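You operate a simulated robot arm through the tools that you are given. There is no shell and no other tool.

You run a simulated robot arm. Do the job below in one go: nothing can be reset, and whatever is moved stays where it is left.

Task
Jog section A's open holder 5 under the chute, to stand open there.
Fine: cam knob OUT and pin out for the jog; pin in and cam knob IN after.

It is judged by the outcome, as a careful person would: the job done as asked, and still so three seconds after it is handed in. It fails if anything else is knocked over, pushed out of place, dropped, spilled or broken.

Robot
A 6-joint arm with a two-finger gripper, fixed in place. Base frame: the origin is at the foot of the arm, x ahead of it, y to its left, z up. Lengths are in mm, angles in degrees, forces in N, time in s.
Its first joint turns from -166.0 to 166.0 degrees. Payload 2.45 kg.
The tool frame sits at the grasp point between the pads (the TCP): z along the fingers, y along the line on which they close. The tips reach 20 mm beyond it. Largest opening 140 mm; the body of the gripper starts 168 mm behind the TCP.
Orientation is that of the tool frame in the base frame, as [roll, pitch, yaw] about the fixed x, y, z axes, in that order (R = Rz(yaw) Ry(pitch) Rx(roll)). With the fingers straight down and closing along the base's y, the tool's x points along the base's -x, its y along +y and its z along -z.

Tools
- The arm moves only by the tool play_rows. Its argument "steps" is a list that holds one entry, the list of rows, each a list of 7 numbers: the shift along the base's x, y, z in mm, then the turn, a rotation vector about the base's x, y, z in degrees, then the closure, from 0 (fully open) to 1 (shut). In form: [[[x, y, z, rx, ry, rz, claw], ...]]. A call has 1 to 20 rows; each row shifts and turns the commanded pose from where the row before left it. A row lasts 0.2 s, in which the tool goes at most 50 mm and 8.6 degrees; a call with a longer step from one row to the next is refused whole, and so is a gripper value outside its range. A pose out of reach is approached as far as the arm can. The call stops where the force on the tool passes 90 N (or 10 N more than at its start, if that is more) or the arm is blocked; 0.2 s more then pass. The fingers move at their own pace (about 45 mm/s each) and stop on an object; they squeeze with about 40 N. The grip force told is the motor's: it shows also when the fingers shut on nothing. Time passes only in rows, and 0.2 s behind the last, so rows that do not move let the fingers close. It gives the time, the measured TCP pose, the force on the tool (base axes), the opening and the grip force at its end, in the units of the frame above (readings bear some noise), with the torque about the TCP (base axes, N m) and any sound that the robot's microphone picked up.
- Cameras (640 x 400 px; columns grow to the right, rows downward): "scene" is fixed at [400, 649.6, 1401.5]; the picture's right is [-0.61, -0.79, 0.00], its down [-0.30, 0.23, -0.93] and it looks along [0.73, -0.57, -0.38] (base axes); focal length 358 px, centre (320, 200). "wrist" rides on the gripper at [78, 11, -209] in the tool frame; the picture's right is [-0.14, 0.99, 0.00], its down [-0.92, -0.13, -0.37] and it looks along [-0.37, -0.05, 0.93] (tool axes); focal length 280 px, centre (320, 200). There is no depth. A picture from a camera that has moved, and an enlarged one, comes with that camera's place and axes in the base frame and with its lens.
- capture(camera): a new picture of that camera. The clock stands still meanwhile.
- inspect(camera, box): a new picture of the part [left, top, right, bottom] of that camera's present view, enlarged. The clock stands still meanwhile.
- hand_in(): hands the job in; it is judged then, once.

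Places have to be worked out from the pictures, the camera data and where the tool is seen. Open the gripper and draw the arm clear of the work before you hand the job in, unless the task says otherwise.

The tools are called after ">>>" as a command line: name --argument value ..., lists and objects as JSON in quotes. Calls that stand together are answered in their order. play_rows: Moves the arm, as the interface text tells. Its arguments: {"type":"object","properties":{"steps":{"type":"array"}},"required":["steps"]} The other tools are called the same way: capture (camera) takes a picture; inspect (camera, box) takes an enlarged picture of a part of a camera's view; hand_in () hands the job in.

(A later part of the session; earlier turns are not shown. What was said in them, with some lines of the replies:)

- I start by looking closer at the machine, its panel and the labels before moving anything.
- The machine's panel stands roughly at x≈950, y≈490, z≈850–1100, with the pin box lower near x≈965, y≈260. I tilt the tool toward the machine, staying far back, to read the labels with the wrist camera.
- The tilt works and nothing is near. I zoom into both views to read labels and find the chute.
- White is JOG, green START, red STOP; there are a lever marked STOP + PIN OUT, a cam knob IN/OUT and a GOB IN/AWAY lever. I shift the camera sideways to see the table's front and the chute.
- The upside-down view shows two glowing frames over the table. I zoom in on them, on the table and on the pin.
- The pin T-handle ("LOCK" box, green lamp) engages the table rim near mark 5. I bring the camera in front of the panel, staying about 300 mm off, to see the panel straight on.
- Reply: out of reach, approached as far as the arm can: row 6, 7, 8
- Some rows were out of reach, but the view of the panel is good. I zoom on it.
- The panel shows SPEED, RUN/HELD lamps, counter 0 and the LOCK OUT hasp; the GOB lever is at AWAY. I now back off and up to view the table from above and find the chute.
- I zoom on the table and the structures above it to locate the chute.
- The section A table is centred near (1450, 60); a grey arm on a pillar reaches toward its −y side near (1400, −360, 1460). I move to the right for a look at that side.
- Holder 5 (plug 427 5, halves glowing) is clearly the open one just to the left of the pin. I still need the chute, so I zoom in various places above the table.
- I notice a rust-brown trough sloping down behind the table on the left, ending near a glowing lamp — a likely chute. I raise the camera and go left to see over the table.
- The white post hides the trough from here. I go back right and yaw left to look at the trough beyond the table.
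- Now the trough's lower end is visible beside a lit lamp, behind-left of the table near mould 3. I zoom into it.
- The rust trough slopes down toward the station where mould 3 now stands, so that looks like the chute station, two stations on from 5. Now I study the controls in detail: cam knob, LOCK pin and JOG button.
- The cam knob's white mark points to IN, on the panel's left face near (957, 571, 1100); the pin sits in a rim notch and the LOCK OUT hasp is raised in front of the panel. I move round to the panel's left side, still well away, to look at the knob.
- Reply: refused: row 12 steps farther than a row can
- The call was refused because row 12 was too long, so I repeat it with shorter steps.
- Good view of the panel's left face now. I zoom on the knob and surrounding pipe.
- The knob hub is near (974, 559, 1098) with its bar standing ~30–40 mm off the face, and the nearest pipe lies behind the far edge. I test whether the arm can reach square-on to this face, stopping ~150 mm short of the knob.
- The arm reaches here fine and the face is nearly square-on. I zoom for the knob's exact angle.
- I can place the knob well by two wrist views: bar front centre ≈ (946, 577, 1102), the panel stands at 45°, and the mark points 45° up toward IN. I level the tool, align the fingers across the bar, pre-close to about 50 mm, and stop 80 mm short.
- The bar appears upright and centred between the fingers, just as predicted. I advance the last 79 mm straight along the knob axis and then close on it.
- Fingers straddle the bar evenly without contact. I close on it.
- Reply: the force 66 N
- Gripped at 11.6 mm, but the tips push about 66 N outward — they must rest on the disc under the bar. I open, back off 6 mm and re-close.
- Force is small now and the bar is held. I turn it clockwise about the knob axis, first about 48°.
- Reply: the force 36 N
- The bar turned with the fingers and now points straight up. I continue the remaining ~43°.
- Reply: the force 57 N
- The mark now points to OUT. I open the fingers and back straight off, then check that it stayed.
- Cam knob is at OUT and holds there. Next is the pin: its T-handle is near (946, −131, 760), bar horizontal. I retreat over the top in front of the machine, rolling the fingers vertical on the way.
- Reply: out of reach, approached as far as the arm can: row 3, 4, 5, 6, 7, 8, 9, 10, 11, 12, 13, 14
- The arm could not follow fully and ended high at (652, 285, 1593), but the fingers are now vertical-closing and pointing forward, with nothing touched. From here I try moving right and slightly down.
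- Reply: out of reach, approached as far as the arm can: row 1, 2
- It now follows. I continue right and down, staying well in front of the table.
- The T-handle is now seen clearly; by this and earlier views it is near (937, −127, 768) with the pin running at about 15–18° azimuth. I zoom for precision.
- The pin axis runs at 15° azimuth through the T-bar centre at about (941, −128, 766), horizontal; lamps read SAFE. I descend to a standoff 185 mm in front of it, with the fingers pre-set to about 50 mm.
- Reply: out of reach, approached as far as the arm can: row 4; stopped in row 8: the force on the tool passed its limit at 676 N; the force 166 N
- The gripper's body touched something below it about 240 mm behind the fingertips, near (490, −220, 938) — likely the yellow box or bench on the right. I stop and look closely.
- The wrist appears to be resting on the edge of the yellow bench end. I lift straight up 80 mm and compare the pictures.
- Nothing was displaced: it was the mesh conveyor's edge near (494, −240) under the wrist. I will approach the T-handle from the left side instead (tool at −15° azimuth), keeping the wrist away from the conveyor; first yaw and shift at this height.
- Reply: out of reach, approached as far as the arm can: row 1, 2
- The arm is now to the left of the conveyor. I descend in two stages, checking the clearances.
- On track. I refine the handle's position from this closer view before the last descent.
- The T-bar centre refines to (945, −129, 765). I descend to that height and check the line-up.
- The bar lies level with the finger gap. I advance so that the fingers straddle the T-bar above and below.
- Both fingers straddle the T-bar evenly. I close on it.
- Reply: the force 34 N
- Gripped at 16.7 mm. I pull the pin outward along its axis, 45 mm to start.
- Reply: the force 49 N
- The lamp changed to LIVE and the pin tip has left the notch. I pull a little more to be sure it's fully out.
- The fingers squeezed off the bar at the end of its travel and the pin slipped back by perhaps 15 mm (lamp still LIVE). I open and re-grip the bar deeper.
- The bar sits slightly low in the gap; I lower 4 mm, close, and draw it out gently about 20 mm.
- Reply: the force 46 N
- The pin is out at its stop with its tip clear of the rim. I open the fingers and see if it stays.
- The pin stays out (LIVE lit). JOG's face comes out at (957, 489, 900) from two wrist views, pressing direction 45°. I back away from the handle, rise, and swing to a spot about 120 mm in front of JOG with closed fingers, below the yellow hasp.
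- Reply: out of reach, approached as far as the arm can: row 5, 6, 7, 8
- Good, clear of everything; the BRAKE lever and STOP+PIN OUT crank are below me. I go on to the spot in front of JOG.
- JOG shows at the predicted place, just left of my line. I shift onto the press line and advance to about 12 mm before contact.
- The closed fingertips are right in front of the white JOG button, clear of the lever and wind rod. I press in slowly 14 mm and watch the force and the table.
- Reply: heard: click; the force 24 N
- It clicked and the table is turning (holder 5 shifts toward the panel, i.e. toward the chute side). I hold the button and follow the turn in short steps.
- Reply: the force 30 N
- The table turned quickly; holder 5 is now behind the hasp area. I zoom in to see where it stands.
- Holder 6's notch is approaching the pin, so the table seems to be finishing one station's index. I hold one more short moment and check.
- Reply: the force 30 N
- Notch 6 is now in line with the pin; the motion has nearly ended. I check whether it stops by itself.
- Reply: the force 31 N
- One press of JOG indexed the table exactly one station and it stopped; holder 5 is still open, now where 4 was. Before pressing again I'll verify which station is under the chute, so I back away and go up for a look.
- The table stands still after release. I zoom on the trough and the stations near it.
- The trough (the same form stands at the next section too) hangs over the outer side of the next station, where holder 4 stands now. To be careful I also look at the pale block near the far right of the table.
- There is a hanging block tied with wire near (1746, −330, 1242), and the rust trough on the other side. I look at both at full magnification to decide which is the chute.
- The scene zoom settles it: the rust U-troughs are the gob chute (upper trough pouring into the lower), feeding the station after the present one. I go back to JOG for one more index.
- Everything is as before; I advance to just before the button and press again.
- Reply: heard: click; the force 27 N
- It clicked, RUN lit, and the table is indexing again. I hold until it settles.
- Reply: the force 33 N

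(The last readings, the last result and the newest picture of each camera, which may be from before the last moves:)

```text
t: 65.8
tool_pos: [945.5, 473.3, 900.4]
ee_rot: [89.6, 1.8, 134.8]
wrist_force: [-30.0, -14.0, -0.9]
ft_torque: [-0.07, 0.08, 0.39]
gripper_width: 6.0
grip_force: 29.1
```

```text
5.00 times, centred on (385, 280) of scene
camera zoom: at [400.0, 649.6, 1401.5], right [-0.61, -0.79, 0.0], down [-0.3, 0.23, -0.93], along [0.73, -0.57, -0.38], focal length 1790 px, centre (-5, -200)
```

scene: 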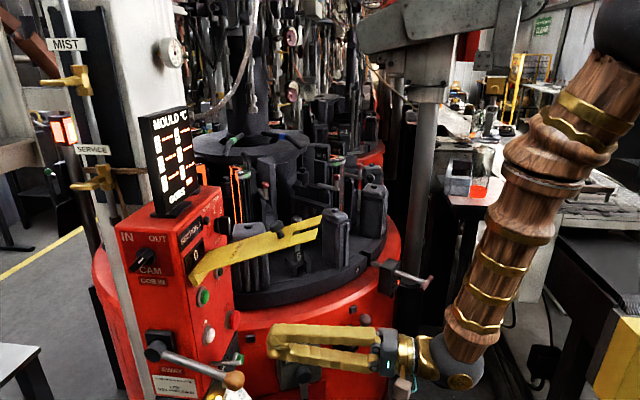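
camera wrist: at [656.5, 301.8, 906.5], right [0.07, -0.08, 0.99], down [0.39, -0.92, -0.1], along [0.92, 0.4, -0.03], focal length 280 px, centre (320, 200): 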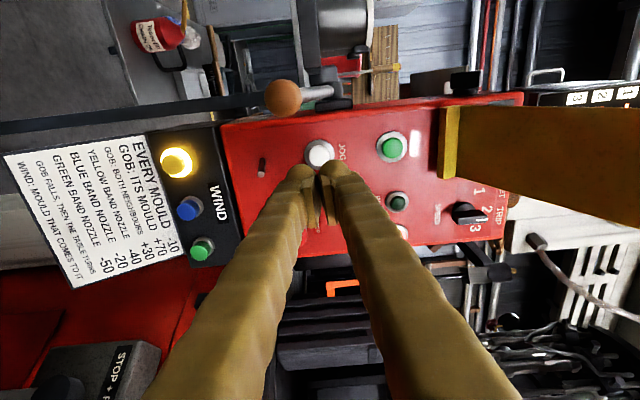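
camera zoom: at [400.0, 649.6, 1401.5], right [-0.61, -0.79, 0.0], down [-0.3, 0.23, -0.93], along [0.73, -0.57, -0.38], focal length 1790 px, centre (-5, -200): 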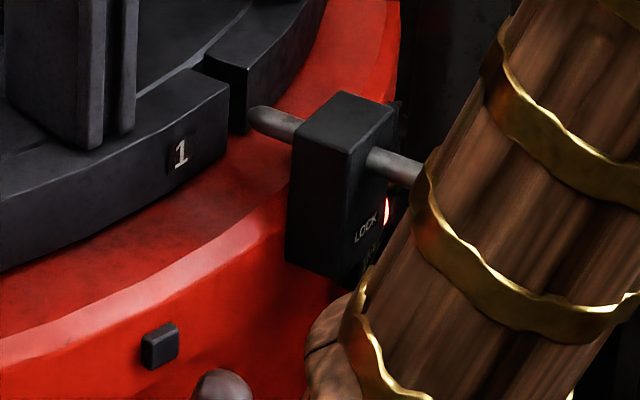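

Holder 1 is at the pin, so holder 5 should be at the chute station. The RUN lamp shows lit though, so I release the button at once and watch.

>>> play_rows --steps '[[[-14, -14, 0, 0, 0, 0, 1], [-21, -21, 0, 0, 0, 0, 1]]]'

>>> inspect --camera "scene" --box '[190, 120, 430, 300]'

>>> capture --camera "wrist"

```text
t: 66.4
tool_pos: [910.3, 439.4, 899.8]
ee_rot: [89.5, 1.8, 134.8]
wrist_force: [-0.3, -0.1, -0.4]
ft_torque: [-0.02, 0.0, 0.01]
gripper_width: 0.0
grip_force: 29.6
```

```text
2.22 times, centred on (310, 210) of scene
camera zoom: at [400.0, 649.6, 1401.5], right [-0.61, -0.79, 0.0], down [-0.3, 0.23, -0.93], along [0.73, -0.57, -0.38], focal length 796 px, centre (342, 178)
```

zoom: 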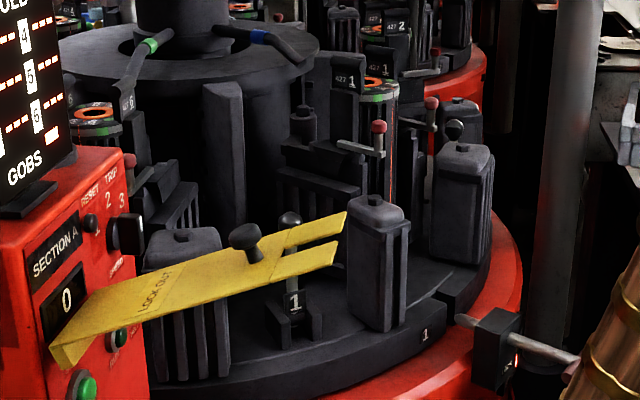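

```text
taken
camera wrist: at [707.6, 347.6, 906.0], right [0.07, -0.08, 0.99], down [0.39, -0.92, -0.1], along [0.92, 0.4, -0.03], focal length 280 px, centre (320, 200)
```

wrist: 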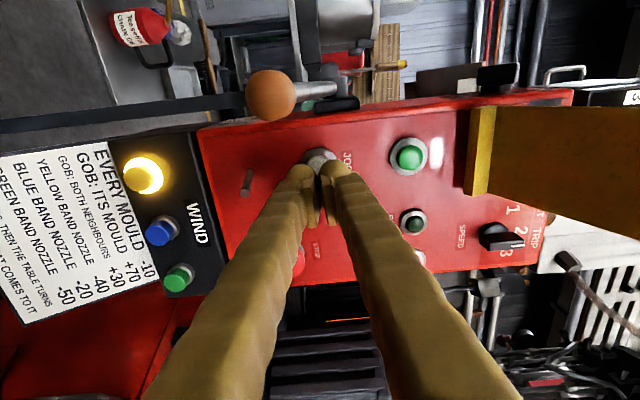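

The table has stopped with RUN dark. I back out and go up to confirm holder 5 stands open under the chute.

>>> play_rows --steps '[[[-21, -21, 0, 0, 0, 0, 1], [-21, -21, 0, 0, 0, 0, 1], [-8, -45, 0, 0, 0, 0, 1], [-8, -45, 0, 0, 0, 0, 1], [-8, -45, 0, 0, 0, 0, 1], [-8, -45, 0, 0, 0, 0, 1], [2, -26, 40, 0, 0, 0, 0.3], [2, -26, 40, 0, 0, 0, 0.3], [2, -26, 40, 0, 0, 0, 0.3], [2, -26, 40, 0, 0, 0, 0.3], [2, -26, 40, 0, 0, 0, 0.3], [2, -26, 40, 0, 0, 0, 0.3], [2, -26, 40, 0, 0, 0, 0.3], [2, -26, 40, 0, 0, 0, 0.3], [2, -26, 40, 0, 0, 0, 0.3], [2, -26, 40, -5.3, 5.3, 0, 0.3], [2, -26, 40, -5.3, 5.3, 0, 0.3], [2, -26, 40, 0, 0, 0, 0.3]]]'

>>> capture --camera "wrist"

>>> inspect --camera "wrist" --box '[240, 80, 440, 220]'

```text
t: 70.2
tool_pos: [860.9, -97.8, 1380.5]
ee_rot: [104.7, 1.7, 135.1]
wrist_force: [0.9, 1.3, -0.8]
ft_torque: [0.0, 0.03, -0.02]
gripper_width: 98.0
grip_force: 0.2
```

```text
taken
camera wrist: at [663.5, -183.1, 1440.5], right [0.25, 0.1, 0.96], down [0.38, -0.93, 0.0], along [0.89, 0.37, -0.27], focal length 280 px, centre (320, 200)
```

wrist: 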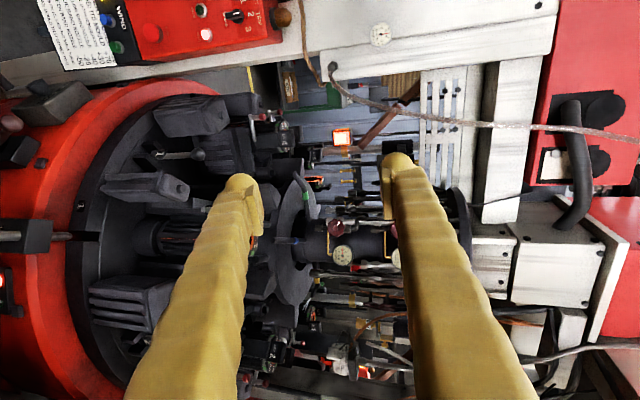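

```text
2.86 times, centred on (340, 150) of wrist
camera zoom: at [663.5, -183.1, 1440.5], right [0.25, 0.1, 0.96], down [0.38, -0.93, 0.0], along [0.89, 0.37, -0.27], focal length 801 px, centre (263, 343)
```

zoom: 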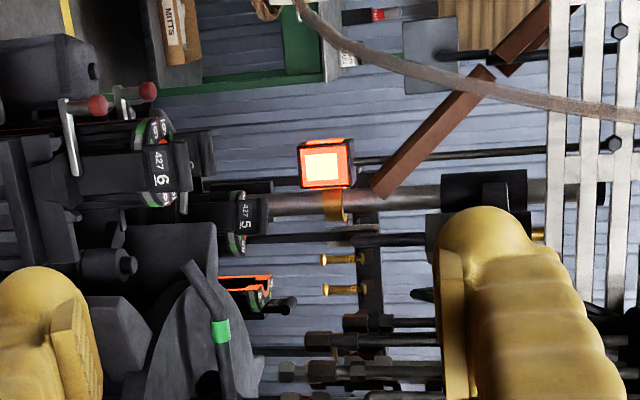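

Holder 5 stands at the chute station with its two halves apart (open). Now I return to the pin: first restore tool level and yaw to −15° up here, then descend on the known clear path.

>>> play_rows --steps '[[[0, 0, -10, 5.3, -5.3, 0, 0.65], [0, 0, -10, 5.3, -5.3, 0, 0.65], [-6, 0, -20, 0, 0, -7.5, 0.65], [-6, 0, -20, 0, 0, -7.5, 0.65], [-6, 0, -20, 0, 0, -7.5, 0.65], [-6, 0, -20, 0, 0, -7.5, 0.65], [-6, 0, -20, 0, 0, -7.5, 0.65], [-6, 0, -20, 0, 0, -7.5, 0.65], [-6, 0, -20, 0, 0, -7.5, 0.65], [-5, 3, -20, 0, 0, -7.5, 0.65]]]'

>>> capture --camera "scene"

```text
t: 72.4
tool_pos: [814.2, -91.7, 1198.4]
ee_rot: [89.6, 1.8, 74.9]
wrist_force: [0.1, -0.1, -0.2]
ft_torque: [0.03, 0.03, 0.04]
gripper_width: 49.1
grip_force: 0.1
```

```text
taken
```

scene: 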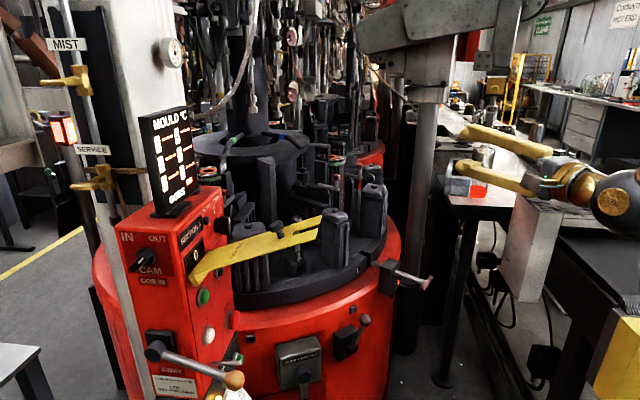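

All clear; I descend to the handle's height, 90 mm in front of the drawn T-bar.

>>> play_rows --steps '[[[0, 0, -42.7, 0, 0, 0, 0.65], [0, 0, -42.7, 0, 0, 0, 0.65], [0, 0, -42.7, 0, 0, 0, 0.65], [0, 0, -42.7, 0, 0, 0, 0.65], [0, 0, -42.7, 0, 0, 0, 0.65], [0, 0, -42.7, 0, 0, 0, 0.65], [0, 0, -42.7, 0, 0, 0, 0.65], [0, 0, -42.7, 0, 0, 0, 0.65], [0, 0, -42.7, 0, 0, 0, 0.65], [0, 0, -42.7, 0, 0, 0, 0.65]]]'

>>> capture --camera "wrist"

>>> inspect --camera "scene" --box '[340, 200, 500, 320]'

```text
t: 74.6
tool_pos: [814.5, -93.7, 772.4]
ee_rot: [89.5, 1.7, 74.7]
wrist_force: [-0.4, 0.9, -0.4]
ft_torque: [-0.03, -0.02, -0.02]
gripper_width: 49.0
grip_force: 0.1
```

```text
taken
camera wrist: at [632.5, 36.0, 778.8], right [-0.04, -0.1, 0.99], down [-0.6, -0.8, -0.1], along [0.8, -0.6, -0.03], focal length 280 px, centre (320, 200)
```

wrist: 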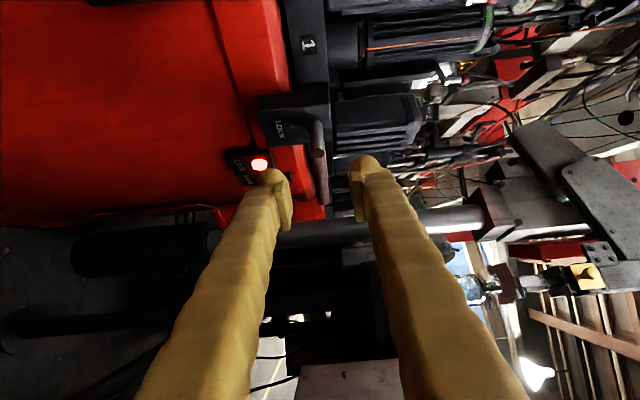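

```text
3.33 times, centred on (420, 260) of scene
camera zoom: at [400.0, 649.6, 1401.5], right [-0.61, -0.79, 0.0], down [-0.3, 0.23, -0.93], along [0.73, -0.57, -0.38], focal length 1194 px, centre (-13, 0)
```

zoom: 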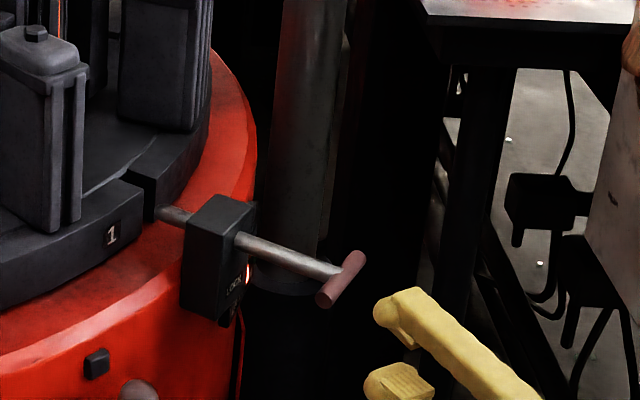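

The notch is in line with the pin tip. I straddle the T-bar again, close on it, and push it in along the pin axis.

>>> play_rows --steps '[[[31.5, -16, -0.5, 0, 0, 0, 0.65], [31.5, -16, -0.5, 0, 0, 0, 0.65], [31.5, -16, -0.5, 0, 0, 0, 0.65], [0, 0, 0, 0, 0, 0, 1], [0, 0, 0, 0, 0, 0, 1], [0, 0, 0, 0, 0, 0, 1], [0, 0, 0, 0, 0, 0, 1]]]'

>>> inspect --camera "scene" --box '[350, 220, 480, 320]'

```text
t: 76.2
tool_pos: [907.4, -140.9, 773.3]
ee_rot: [89.5, 1.7, 74.8]
wrist_force: [7.6, -5.4, 2.0]
ft_torque: [0.06, -0.03, -0.09]
gripper_width: 16.8
grip_force: 42.8
```

```text
4.00 times, centred on (415, 270) of scene
camera zoom: at [400.0, 649.6, 1401.5], right [-0.61, -0.79, 0.0], down [-0.3, 0.23, -0.93], along [0.73, -0.57, -0.38], focal length 1432 px, centre (-60, -80)
```

zoom: 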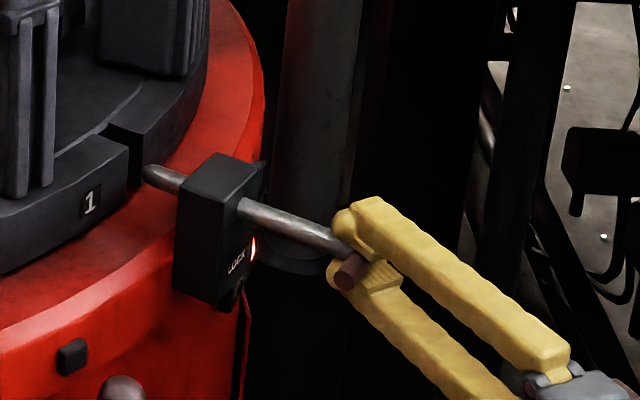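

Gripped at 16.8 mm with low force. I push in along the axis by about 42 mm in small steps.

>>> play_rows --steps '[[[6.8, 1.8, 0, 0, 0, 0, 1], [6.8, 1.8, 0, 0, 0, 0, 1], [6.8, 1.8, 0, 0, 0, 0, 1], [6.8, 1.8, 0, 0, 0, 0, 1], [6.8, 1.8, 0, 0, 0, 0, 1], [6.8, 1.8, 0, 0, 0, 0, 1]]]'

>>> inspect --camera "scene" --box '[350, 220, 480, 320]'

>>> inspect --camera "wrist" --box '[180, 60, 420, 240]'

```text
t: 77.6
tool_pos: [948.6, -127.6, 771.1]
ee_rot: [89.6, 1.7, 74.9]
wrist_force: [-26.8, -2.1, 17.7]
ft_torque: [0.06, -0.26, 0.08]
gripper_width: 17.0
grip_force: 42.8
```

```text
4.00 times, centred on (415, 270) of scene
camera zoom: at [400.0, 649.6, 1401.5], right [-0.61, -0.79, 0.0], down [-0.3, 0.23, -0.93], along [0.73, -0.57, -0.38], focal length 1432 px, centre (-60, -80)
```

zoom: 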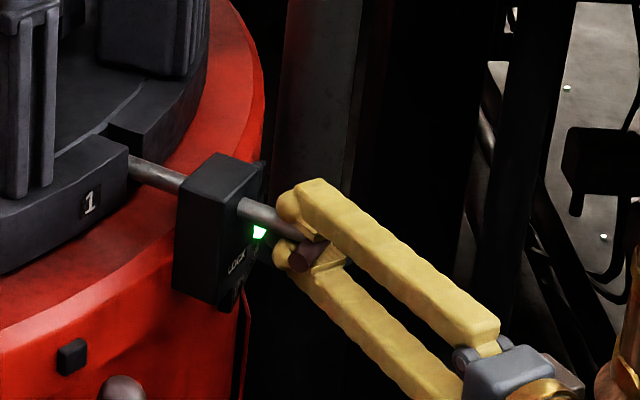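

```text
2.22 times, centred on (300, 150) of wrist
camera zoom: at [767.1, 2.1, 778.6], right [-0.04, -0.1, 0.99], down [-0.6, -0.8, -0.1], along [0.8, -0.6, -0.03], focal length 623 px, centre (364, 311)
```

zoom: 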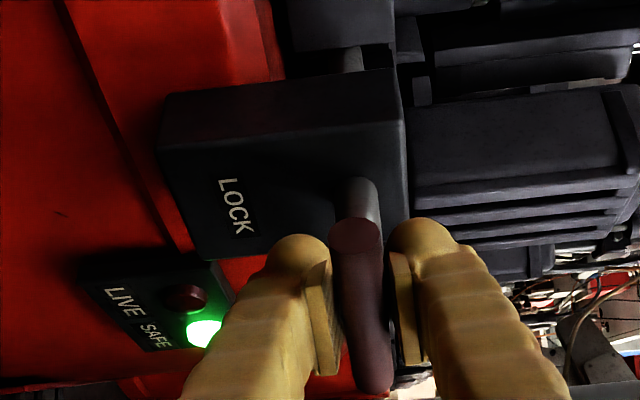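

SAFE is lit: the pin is in. I push a few millimetres further to make sure it is seated fully.

>>> play_rows --steps '[[[2.9, 0.8, 0, 0, 0, 0, 1], [2.9, 0.8, 0, 0, 0, 0, 1], [0, 0, 0, 0, 0, 0, 1]]]'

>>> inspect --camera "scene" --box '[350, 220, 480, 320]'

```text
t: 78.4
tool_pos: [954.3, -126.9, 772.2]
ee_rot: [89.6, 1.7, 74.7]
wrist_force: [-26.1, -2.5, 19.1]
ft_torque: [0.09, -0.3, 0.04]
gripper_width: 16.6
grip_force: 42.4
```

```text
4.00 times, centred on (415, 270) of scene
camera zoom: at [400.0, 649.6, 1401.5], right [-0.61, -0.79, 0.0], down [-0.3, 0.23, -0.93], along [0.73, -0.57, -0.38], focal length 1432 px, centre (-60, -80)
```

zoom: 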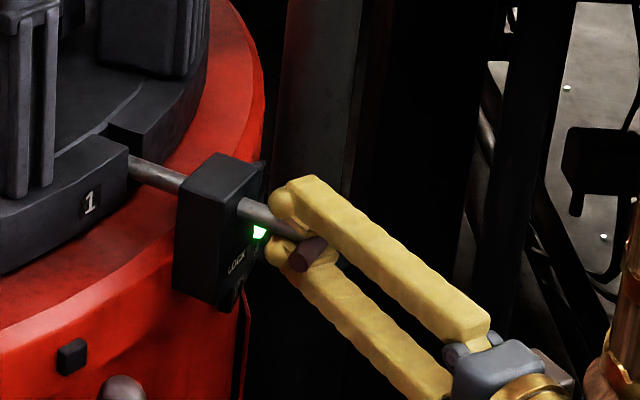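

The T-bar is back at its original seated place. I open, and back straight away from the handle.

>>> play_rows --steps '[[[0, 0, 0, 0, 0, 0, 0.6], [0, 0, 0, 0, 0, 0, 0.6], [0, 0, 0, 0, 0, 0, 0.6], [-33, 9, 0, 0, 0, 0, 0.6], [-33, 9, 0, 0, 0, 0, 0.6], [-33, 9, 0, 0, 0, 0, 0.6], [-33, 9, 0, 0, 0, 0, 0.6]]]'

>>> inspect --camera "scene" --box '[350, 220, 480, 320]'

```text
t: 80.0
tool_pos: [824.1, -91.8, 772.7]
ee_rot: [89.7, 1.7, 74.7]
wrist_force: [0.4, -0.4, 1.0]
ft_torque: [-0.01, 0.0, -0.01]
gripper_width: 56.0
grip_force: 0.1
```

```text
4.00 times, centred on (415, 270) of scene
camera zoom: at [400.0, 649.6, 1401.5], right [-0.61, -0.79, 0.0], down [-0.3, 0.23, -0.93], along [0.73, -0.57, -0.38], focal length 1432 px, centre (-60, -80)
```

zoom: 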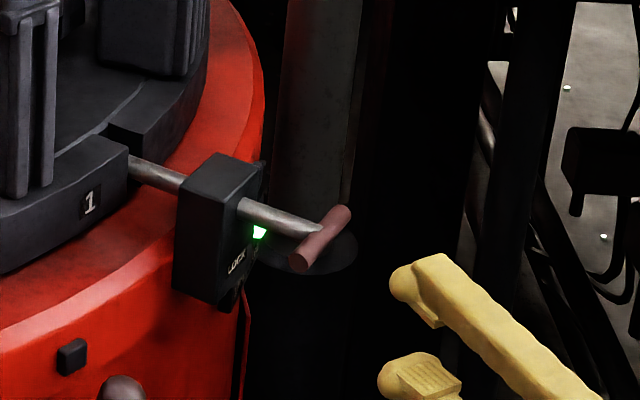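

Pin is seated and SAFE is lit. Now the cam knob back to IN: I rise, then roll the hand back to level, retracing the orientation I first used to reach the panel's left side.

>>> play_rows --steps '[[[0, 0, 43, 0, 0, 0, 0.6], [0, 0, 43, 0, 0, 0, 0.6], [0, 0, 43, 0, 0, 0, 0.6], [0, 0, 43, 0, 0, 0, 0.6], [0, 0, 43, 0, 0, 0, 0.6], [0, 0, 43, 0, 0, 0, 0.6], [0, 0, 43, 0, 0, 0, 0.6], [0, 0, 43, 0, 0, 0, 0.6], [0, 0, 43, 0, 0, 0, 0.6], [0, 0, 43, 0, 0, 0, 0.6], [0, 5, 43, 0, 0, 0, 0.6], [0, 5, 43, 0, 0, 0, 0.6]]]'

>>> play_rows --steps '[[[0, 5, 0, -7.245, 1.94, 0, 0.6], [0, 5, 0, -7.245, 1.94, 0, 0.6], [0, 5, 0, -7.245, 1.94, 0, 0.6], [0, 5, 0, -7.245, 1.94, 0, 0.6], [0, 5, 0, -7.245, 1.94, 0, 0.6], [0, 5, 0, -7.245, 1.94, 0, 0.6]]]'

```text
t: 82.6
tool_pos: [823.1, -84.1, 1284.9]
ee_rot: [89.5, 1.8, 74.7]
wrist_force: [-0.9, -0.8, 0.2]
ft_torque: [-0.03, -0.01, -0.01]
gripper_width: 56.2
grip_force: 0.0
```

```text
t: 84.0
tool_pos: [823.2, -51.1, 1287.3]
ee_rot: [89.4, 46.9, 74.7]
wrist_force: [-0.2, -0.6, 1.8]
ft_torque: [-0.03, -0.03, 0.02]
gripper_width: 55.8
grip_force: 0.0
```

No reach trouble. I finish the roll to level and move left at this height, in front of and above the panel.

>>> play_rows --steps '[[[0, 10, 5, -7.245, 1.94, 0, 0.6], [0, 10, 5, -7.245, 1.94, 0, 0.6], [0, 10, 5, -7.245, 1.94, 0, 0.6], [0, 10, 5, -7.245, 1.94, 0, 0.6], [0, 10, 5, -7.245, 1.94, 0, 0.6], [0, 10, 5, -7.245, 1.94, 0, 0.6], [-10, 40, 0, 0, 0, 0, 0.6], [-10, 40, 0, 0, 0, 0, 0.6], [-10, 40, 0, 0, 0, 0, 0.6], [-10, 40, 0, 0, 0, 0, 0.6], [-10, 40, 0, 0, 0, 0, 0.6], [-10, 40, 0, 0, 0, 0, 0.6]]]'

>>> capture --camera "scene"

>>> capture --camera "wrist"

```text
t: 86.6
tool_pos: [763.3, 246.2, 1316.3]
ee_rot: [-85.6, 88.1, -100.2]
wrist_force: [-0.5, -0.5, -0.6]
ft_torque: [-0.02, -0.01, -0.04]
gripper_width: 56.0
grip_force: 0.0
```

```text
taken
```

scene: 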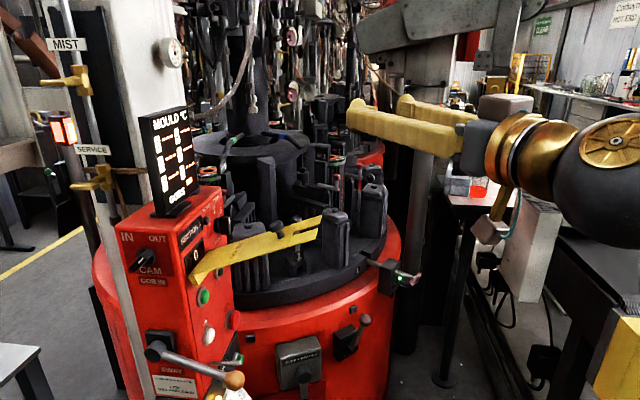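

```text
taken
camera wrist: at [564.3, 308.3, 1237.1], right [0.25, 0.96, 0.1], down [-0.38, 0.0, 0.92], along [0.89, -0.27, 0.37], focal length 280 px, centre (320, 200)
```

wrist: 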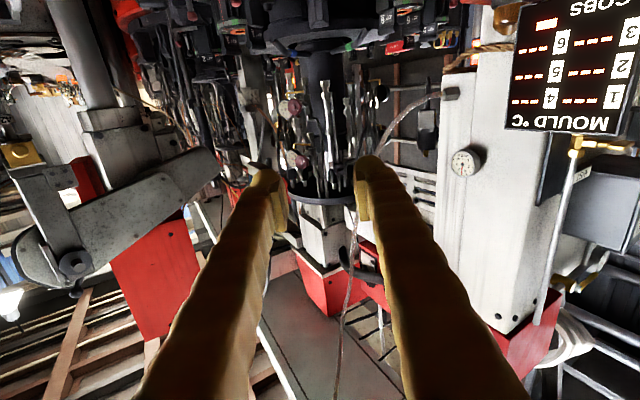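

Clear. I carry on left, then yaw to face the panel's left side and descend toward the standoff.

>>> play_rows --steps '[[[-5, 42, 0, 0, 0, 0, 0.6], [-5, 42, 0, 0, 0, 0, 0.6], [-5, 42, 0, 0, 0, 0, 0.6], [-5, 42, 0, 0, 0, 0, 0.6], [-5, 42, 0, 0, 0, 0, 0.6], [-5, 42, 0, 0, 0, 0, 0.6], [-5, 42, 0, 0, 0, 0, 0.6], [-5, 42, 0, 0, 0, 0, 0.6], [10, 11, -20, 0, 0, -3.75, 0.65], [10, 11, -20, 0, 0, -3.75, 0.65], [10, 11, -20, 0, 0, -3.75, 0.65], [10, 11, -20, 0, 0, -3.75, 0.65], [10, 11, -20, 0, 0, -3.75, 0.65], [10, 11, -20, 0, 0, -3.75, 0.65], [10, 11, -20, 0, 0, -3.75, 0.65], [10, 11, -20, 0, 0, -3.75, 0.65]]]'

>>> capture --camera "scene"

>>> capture --camera "wrist"

```text
t: 90.0
tool_pos: [802.9, 672.5, 1157.7]
ee_rot: [-84.4, 88.3, -129.0]
wrist_force: [1.1, -0.5, 0.2]
ft_torque: [0.13, 0.11, 0.02]
gripper_width: 49.1
grip_force: 0.1
```

```text
taken
```

scene: 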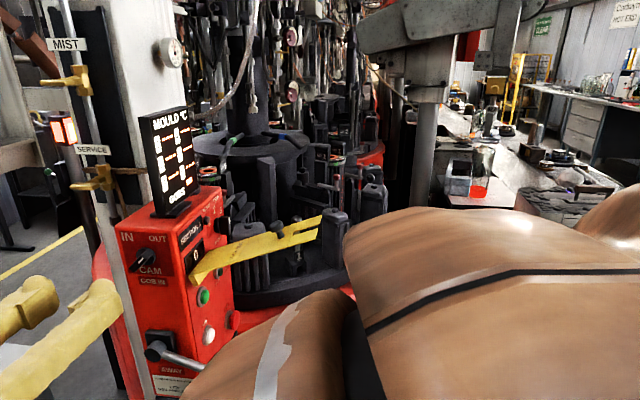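

```text
taken
camera wrist: at [660.5, 824.3, 1078.8], right [0.7, 0.71, 0.11], down [-0.33, 0.19, 0.92], along [0.63, -0.68, 0.37], focal length 280 px, centre (320, 200)
```

wrist: 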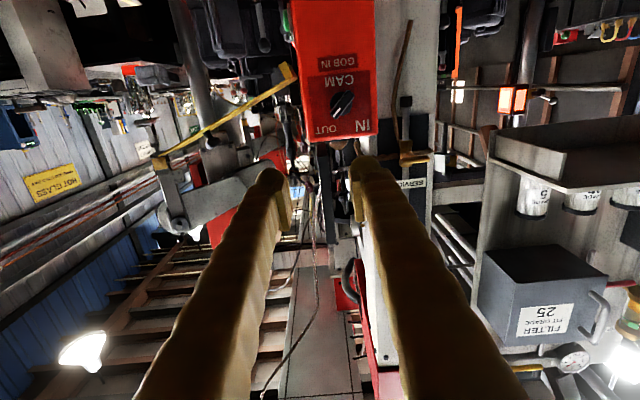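

The tool is level and square to the face. I roll +46° to match the bar at OUT and move to 80 mm before the knob.

>>> play_rows --steps '[[[13.6, -5.3, -9.4, 5.52, -5.45, 0, 0.65], [13.6, -5.3, -9.4, 5.52, -5.45, 0, 0.65], [13.6, -5.3, -9.4, 5.52, -5.45, 0, 0.65], [13.6, -5.3, -9.4, 5.52, -5.45, 0, 0.65], [13.6, -5.3, -9.4, 5.52, -5.45, 0, 0.65], [13.6, -5.3, -9.4, 5.52, -5.45, 0, 0.65]]]'

>>> inspect --camera "wrist" --box '[220, 90, 420, 240]'

```text
t: 91.4
tool_pos: [883.0, 639.1, 1100.4]
ee_rot: [89.7, 45.1, 45.0]
wrist_force: [0.4, 0.7, 0.2]
ft_torque: [-0.01, -0.02, -0.03]
gripper_width: 49.1
grip_force: 0.2
```

```text
2.67 times, centred on (320, 165) of wrist
camera zoom: at [780.0, 831.2, 1052.5], right [0.42, 0.43, 0.8], down [-0.78, -0.27, 0.56], along [0.45, -0.86, 0.23], focal length 748 px, centre (320, 293)
```

zoom: 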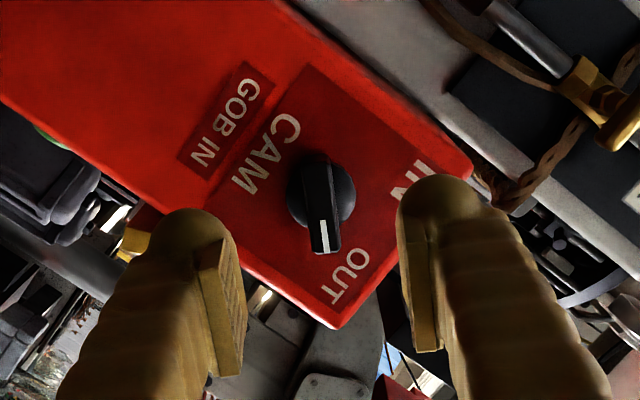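

The bar at OUT is upright and centred between the fingers. I advance and close on it.

>>> play_rows --steps '[[[14.1, -13.3, 0.2, 0, 0, 0, 0.65], [14.1, -13.3, 0.2, 0, 0, 0, 0.65], [14.1, -13.3, 0.2, 0, 0, 0, 0.65], [13.5, -13, 0, 0, 0, 0, 0.65], [0, 0, 0, 0, 0, 0, 0.65], [0, 0, 0, 0, 0, 0, 1], [0, 0, 0, 0, 0, 0, 1], [0, 0, 0, 0, 0, 0, 1], [0, 0, 0, 0, 0, 0, 1]]]'

>>> inspect --camera "wrist" --box '[220, 90, 420, 240]'

```text
t: 93.4
tool_pos: [940.5, 586.6, 1100.3]
ee_rot: [89.8, 45.3, 45.1]
wrist_force: [-34.3, -28.8, -25.2]
ft_torque: [0.19, 0.04, -0.55]
gripper_width: 11.5
grip_force: 38.2
```

```text
2.67 times, centred on (320, 165) of wrist
camera zoom: at [836.7, 778.1, 1052.0], right [0.43, 0.43, 0.79], down [-0.78, -0.26, 0.56], along [0.45, -0.86, 0.23], focal length 748 px, centre (320, 293)
```

zoom: 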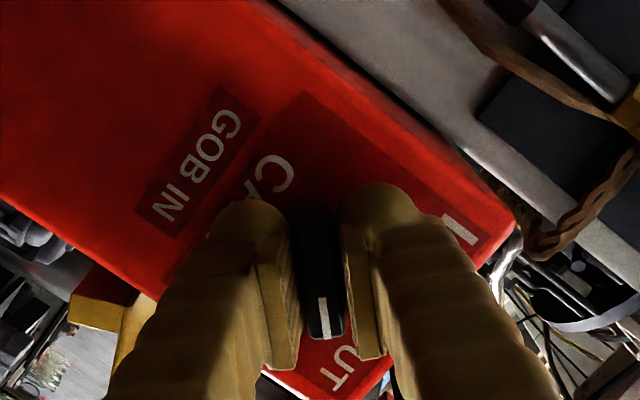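

Held at 11.5 mm. I turn it back counter-clockwise, first 48°.

>>> play_rows --steps '[[[-0.7, -0.7, -0.8, -5.66, 5.66, 0, 1], [0, 0, 0, -5.66, 5.66, 0, 1], [0, 0, 0, -5.66, 5.66, 0, 1], [0, 0, 0, -5.66, 5.66, 0, 1], [0, 0, 0, -5.66, 5.66, 0, 1], [0, 0, 0, -5.66, 5.66, 0, 1]]]'

>>> inspect --camera "wrist" --box '[220, 90, 420, 240]'

```text
t: 94.8
tool_pos: [939.5, 586.8, 1102.0]
ee_rot: [-91.5, 86.7, -136.3]
wrist_force: [-52.1, -51.7, -17.5]
ft_torque: [0.23, 0.2, -0.74]
gripper_width: 11.5
grip_force: 38.5
```

```text
2.67 times, centred on (320, 165) of wrist
camera zoom: at [795.8, 737.3, 1023.1], right [0.7, 0.71, 0.08], down [-0.31, 0.21, 0.93], along [0.64, -0.68, 0.37], focal length 748 px, centre (320, 293)
```

zoom: 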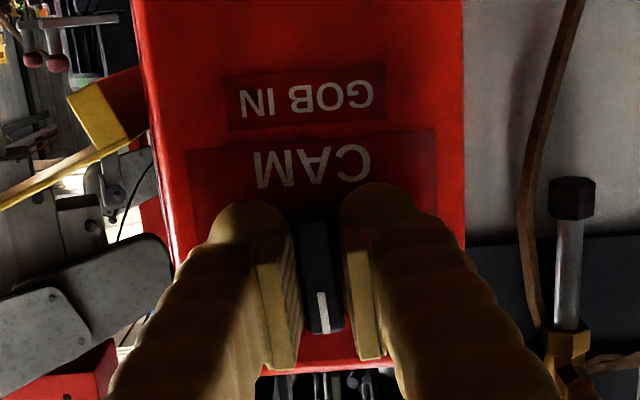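

The bar turned with the hand and is upright; side force is a bit high, so I shift 2 mm to relieve it while turning the rest.

>>> play_rows --steps '[[[-1.3, -1.3, -0.5, 0, 0, 0, 1], [-0.4, -0.4, 0, -5.3, 5.3, 0, 1], [0, 0, 0, -5.3, 5.3, 0, 1], [0, 0, 0, -5.3, 5.3, 0, 1], [0, 0, 0, -5.3, 5.3, 0, 1], [0, 0, 0, -5.3, 5.3, 0, 1], [0, 0, 0, -4, 4, 0, 1]]]'

>>> inspect --camera "wrist" --box '[220, 90, 420, 240]'

```text
t: 96.4
tool_pos: [938.7, 585.0, 1100.9]
ee_rot: [-90.4, 43.5, -135.0]
wrist_force: [19.2, 3.8, 12.5]
ft_torque: [0.42, -0.57, 0.17]
gripper_width: 11.2
grip_force: 38.4
```

```text
2.67 times, centred on (320, 165) of wrist
camera zoom: at [755.4, 697.8, 1040.3], right [0.55, 0.56, -0.62], down [0.15, 0.67, 0.73], along [0.82, -0.49, 0.28], focal length 748 px, centre (320, 293)
```

zoom: 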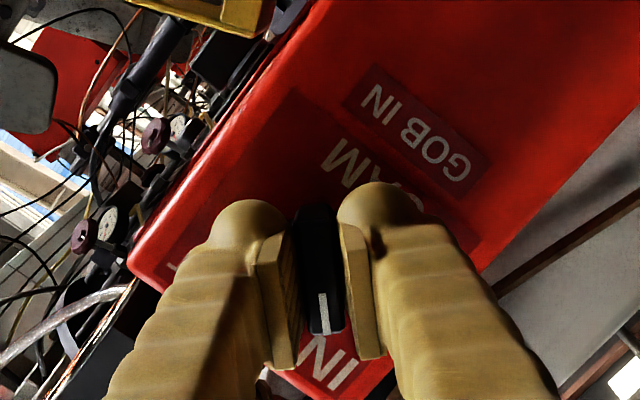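

The mark points at IN again. I release and back straight off to check.

>>> play_rows --steps '[[[0, 0, 0, 0, 0, 0, 0.65], [0, 0, 0, 0, 0, 0, 0.65], [0, 0, 0, 0, 0, 0, 0.65], [-14, 14, 0, 0, 0, 0, 0.65], [-21, 21, 0, 0, 0, 0, 0.65], [-25, 25, 0, 0, 0, 0, 0.65]]]'

>>> inspect --camera "wrist" --box '[220, 90, 420, 240]'

>>> capture --camera "scene"

```text
t: 97.8
tool_pos: [877.5, 644.8, 1101.3]
ee_rot: [-90.4, 43.6, -135.1]
wrist_force: [0.1, 0.4, 0.4]
ft_torque: [0.03, 0.0, -0.02]
gripper_width: 48.8
grip_force: 0.0
```

```text
2.67 times, centred on (320, 165) of wrist
camera zoom: at [695.8, 757.5, 1039.9], right [0.55, 0.56, -0.62], down [0.15, 0.67, 0.73], along [0.82, -0.49, 0.28], focal length 748 px, centre (320, 293)
```

zoom: 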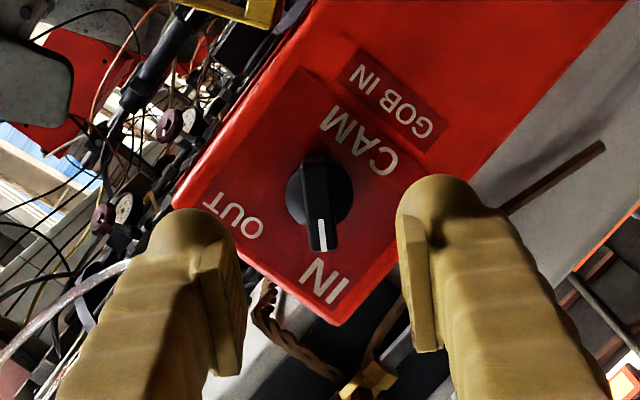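

```text
taken
```

scene: 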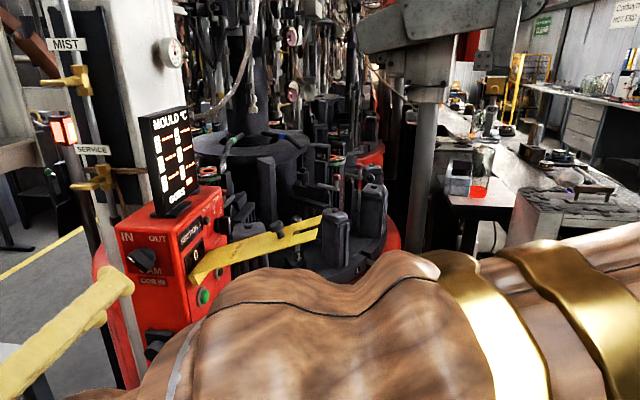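

Knob is at IN and holds. I withdraw along the known route: roll level, yaw back and rise away from the panel.

>>> play_rows --steps '[[[-12, 4, 8, 5.3, -5.3, 0, 0.4], [-12, 4, 8, 5.3, -5.3, 0, 0.4], [-12, 4, 8, 5.3, -5.3, 0, 0.4], [-12, 4, 8, 5.3, -5.3, 0, 0.4], [-12, 4, 8, 5.3, -5.3, 0, 0.4], [-12, 4, 8, 5.3, -5.3, 0, 0.4], [-10, -11, 20, 0, 0, 3.75, 0], [-10, -11, 20, 0, 0, 3.75, 0], [-10, -11, 20, 0, 0, 3.75, 0], [-10, -11, 20, 0, 0, 3.75, 0], [-10, -11, 20, 0, 0, 3.75, 0], [-10, -11, 20, 0, 0, 3.75, 0], [-10, -11, 20, 0, 0, 3.75, 0], [-10, -11, 20, 0, 0, 3.75, 0]]]'

>>> capture --camera "scene"

```text
t: 100.8
tool_pos: [725.6, 579.9, 1308.8]
ee_rot: [-93.3, 88.5, -108.0]
wrist_force: [0.9, 0.7, -0.4]
ft_torque: [-0.02, -0.06, -0.05]
gripper_width: 140.0
grip_force: 0.0
```

```text
taken
```

scene: 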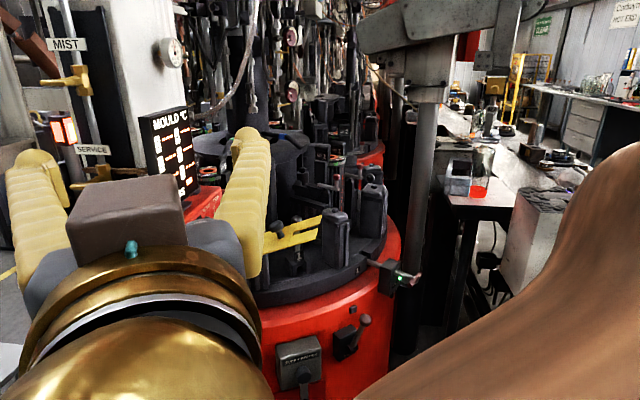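

Clear. I move back toward the middle and tilt down to look over the table for a final check.

>>> play_rows --steps '[[[-4, -44, 13, 0, 0, 0, 0], [-4, -44, 13, 0, 0, 0, 0], [-4, -44, 13, 0, 0, 0, 0], [-4, -44, 13, 0, 0, 0, 0], [-4, -44, 13, 1.8, 6.76, 0, 0], [-4, -44, 13, 1.8, 6.76, 0, 0], [-4, -44, 13, 1.8, 6.76, 0, 0], [-4, -44, 13, 1.8, 6.76, 0, 0], [-4, -44, 13, 1.8, 6.76, 0, 0], [-4, -44, 13, 1.8, 6.76, 0, 0], [0, -44, 13, 0, 0, 8, 0], [0, -44, 13, 0, 0, 8, 0], [0, -44, 13, 0, 0, 8, 0], [0, -44, 13, 0, 0, 8, 0], [0, -44, 13, 0, 0, 8, 0], [0, -44, 13, 0, 0, 5, 0]]]'

>>> capture --camera "wrist"

>>> inspect --camera "wrist" --box '[210, 0, 440, 170]'

>>> inspect --camera "wrist" --box '[320, 140, 440, 250]'

>>> capture --camera "scene"

```text
t: 104.2
tool_pos: [679.4, 61.5, 1464.7]
ee_rot: [-164.1, 48.4, -162.6]
wrist_force: [0.3, -0.3, 0.4]
ft_torque: [0.01, -0.03, 0.01]
gripper_width: 139.9
grip_force: 0.0
out of reach, approached as far as the arm can: row 12, 13, 14, 15, 16
```

```text
taken
camera wrist: at [469.2, 66.3, 1537.7], right [-0.01, 1.0, -0.08], down [0.31, 0.08, 0.95], along [0.95, -0.02, -0.31], focal length 280 px, centre (320, 200)
```

wrist: 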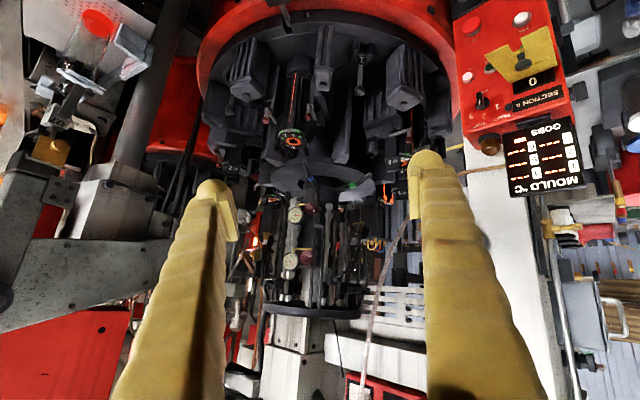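

```text
2.35 times, centred on (325, 85) of wrist
camera zoom: at [469.2, 66.3, 1537.7], right [-0.01, 1.0, -0.08], down [0.31, 0.08, 0.95], along [0.95, -0.02, -0.31], focal length 660 px, centre (308, 471)
```

zoom: 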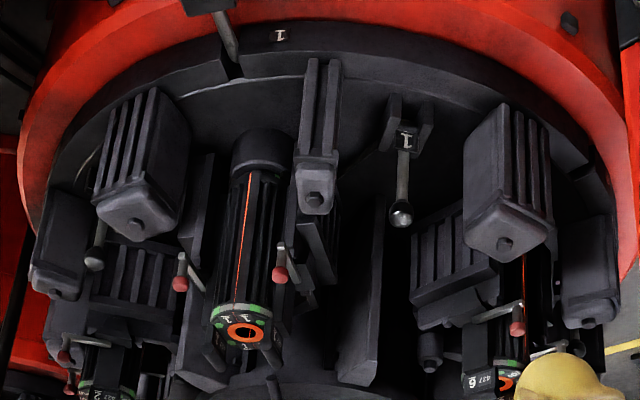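

```text
3.64 times, centred on (380, 195) of wrist
camera zoom: at [469.2, 66.3, 1537.7], right [-0.01, 1.0, -0.08], down [0.31, 0.08, 0.95], along [0.95, -0.02, -0.31], focal length 1020 px, centre (102, 218)
```

zoom: 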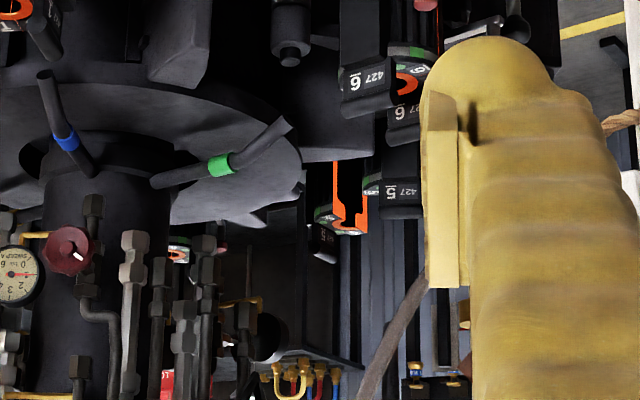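

```text
taken
```

scene: 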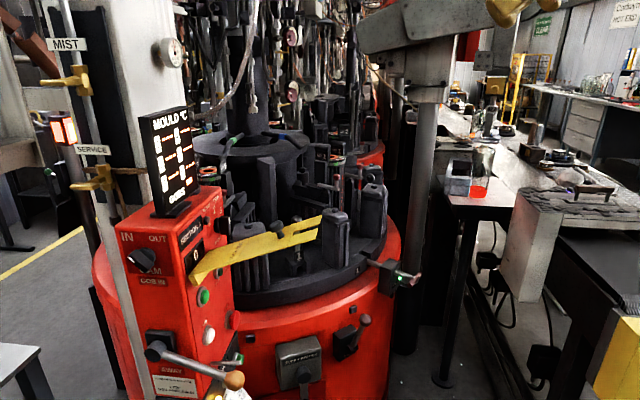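

Final check: holder 5 stands with its halves apart at the chute station. Holder 1 is in line with the pin, which is in with SAFE lit. The cam knob is at IN, the GOB lever is untouched at AWAY, and the gripper is open and well clear. I hand in the job.

>>> hand_in

```text
The job is handed in.
```

I jogged holder 5 two stations round with JOG. It now stands open at the station under the chute, and I've handed the job in.

- **Chute station:** I identified the chute by sight as the rust-coloured trough at the back left of the table. It is swung away at the moment, so its mouth sits just outside holder 5. I saw no label on it, so the station is my judgement from the pictures.
- **Pin:** It is back in at notch 1, and the lamp shows SAFE.
- **Cam knob:** It was at OUT for the jog and is back at IN. Holder 5 stayed open afterwards.
- **One bump:** On the way to the pin, the gripper struck the mesh conveyor's edge hard enough to trip the force stop, peaking at 676 N. I backed off and came in from the other side. Nothing looked moved or damaged in the pictures.
- **Pin handle:** The gripper slipped off it once while I was pulling, so I gripped it again and drew it fully out before jogging.

The GOB lever is still at AWAY, and I did not touch START or the lock-out plate. The gripper is open and the arm is clear of the machine.
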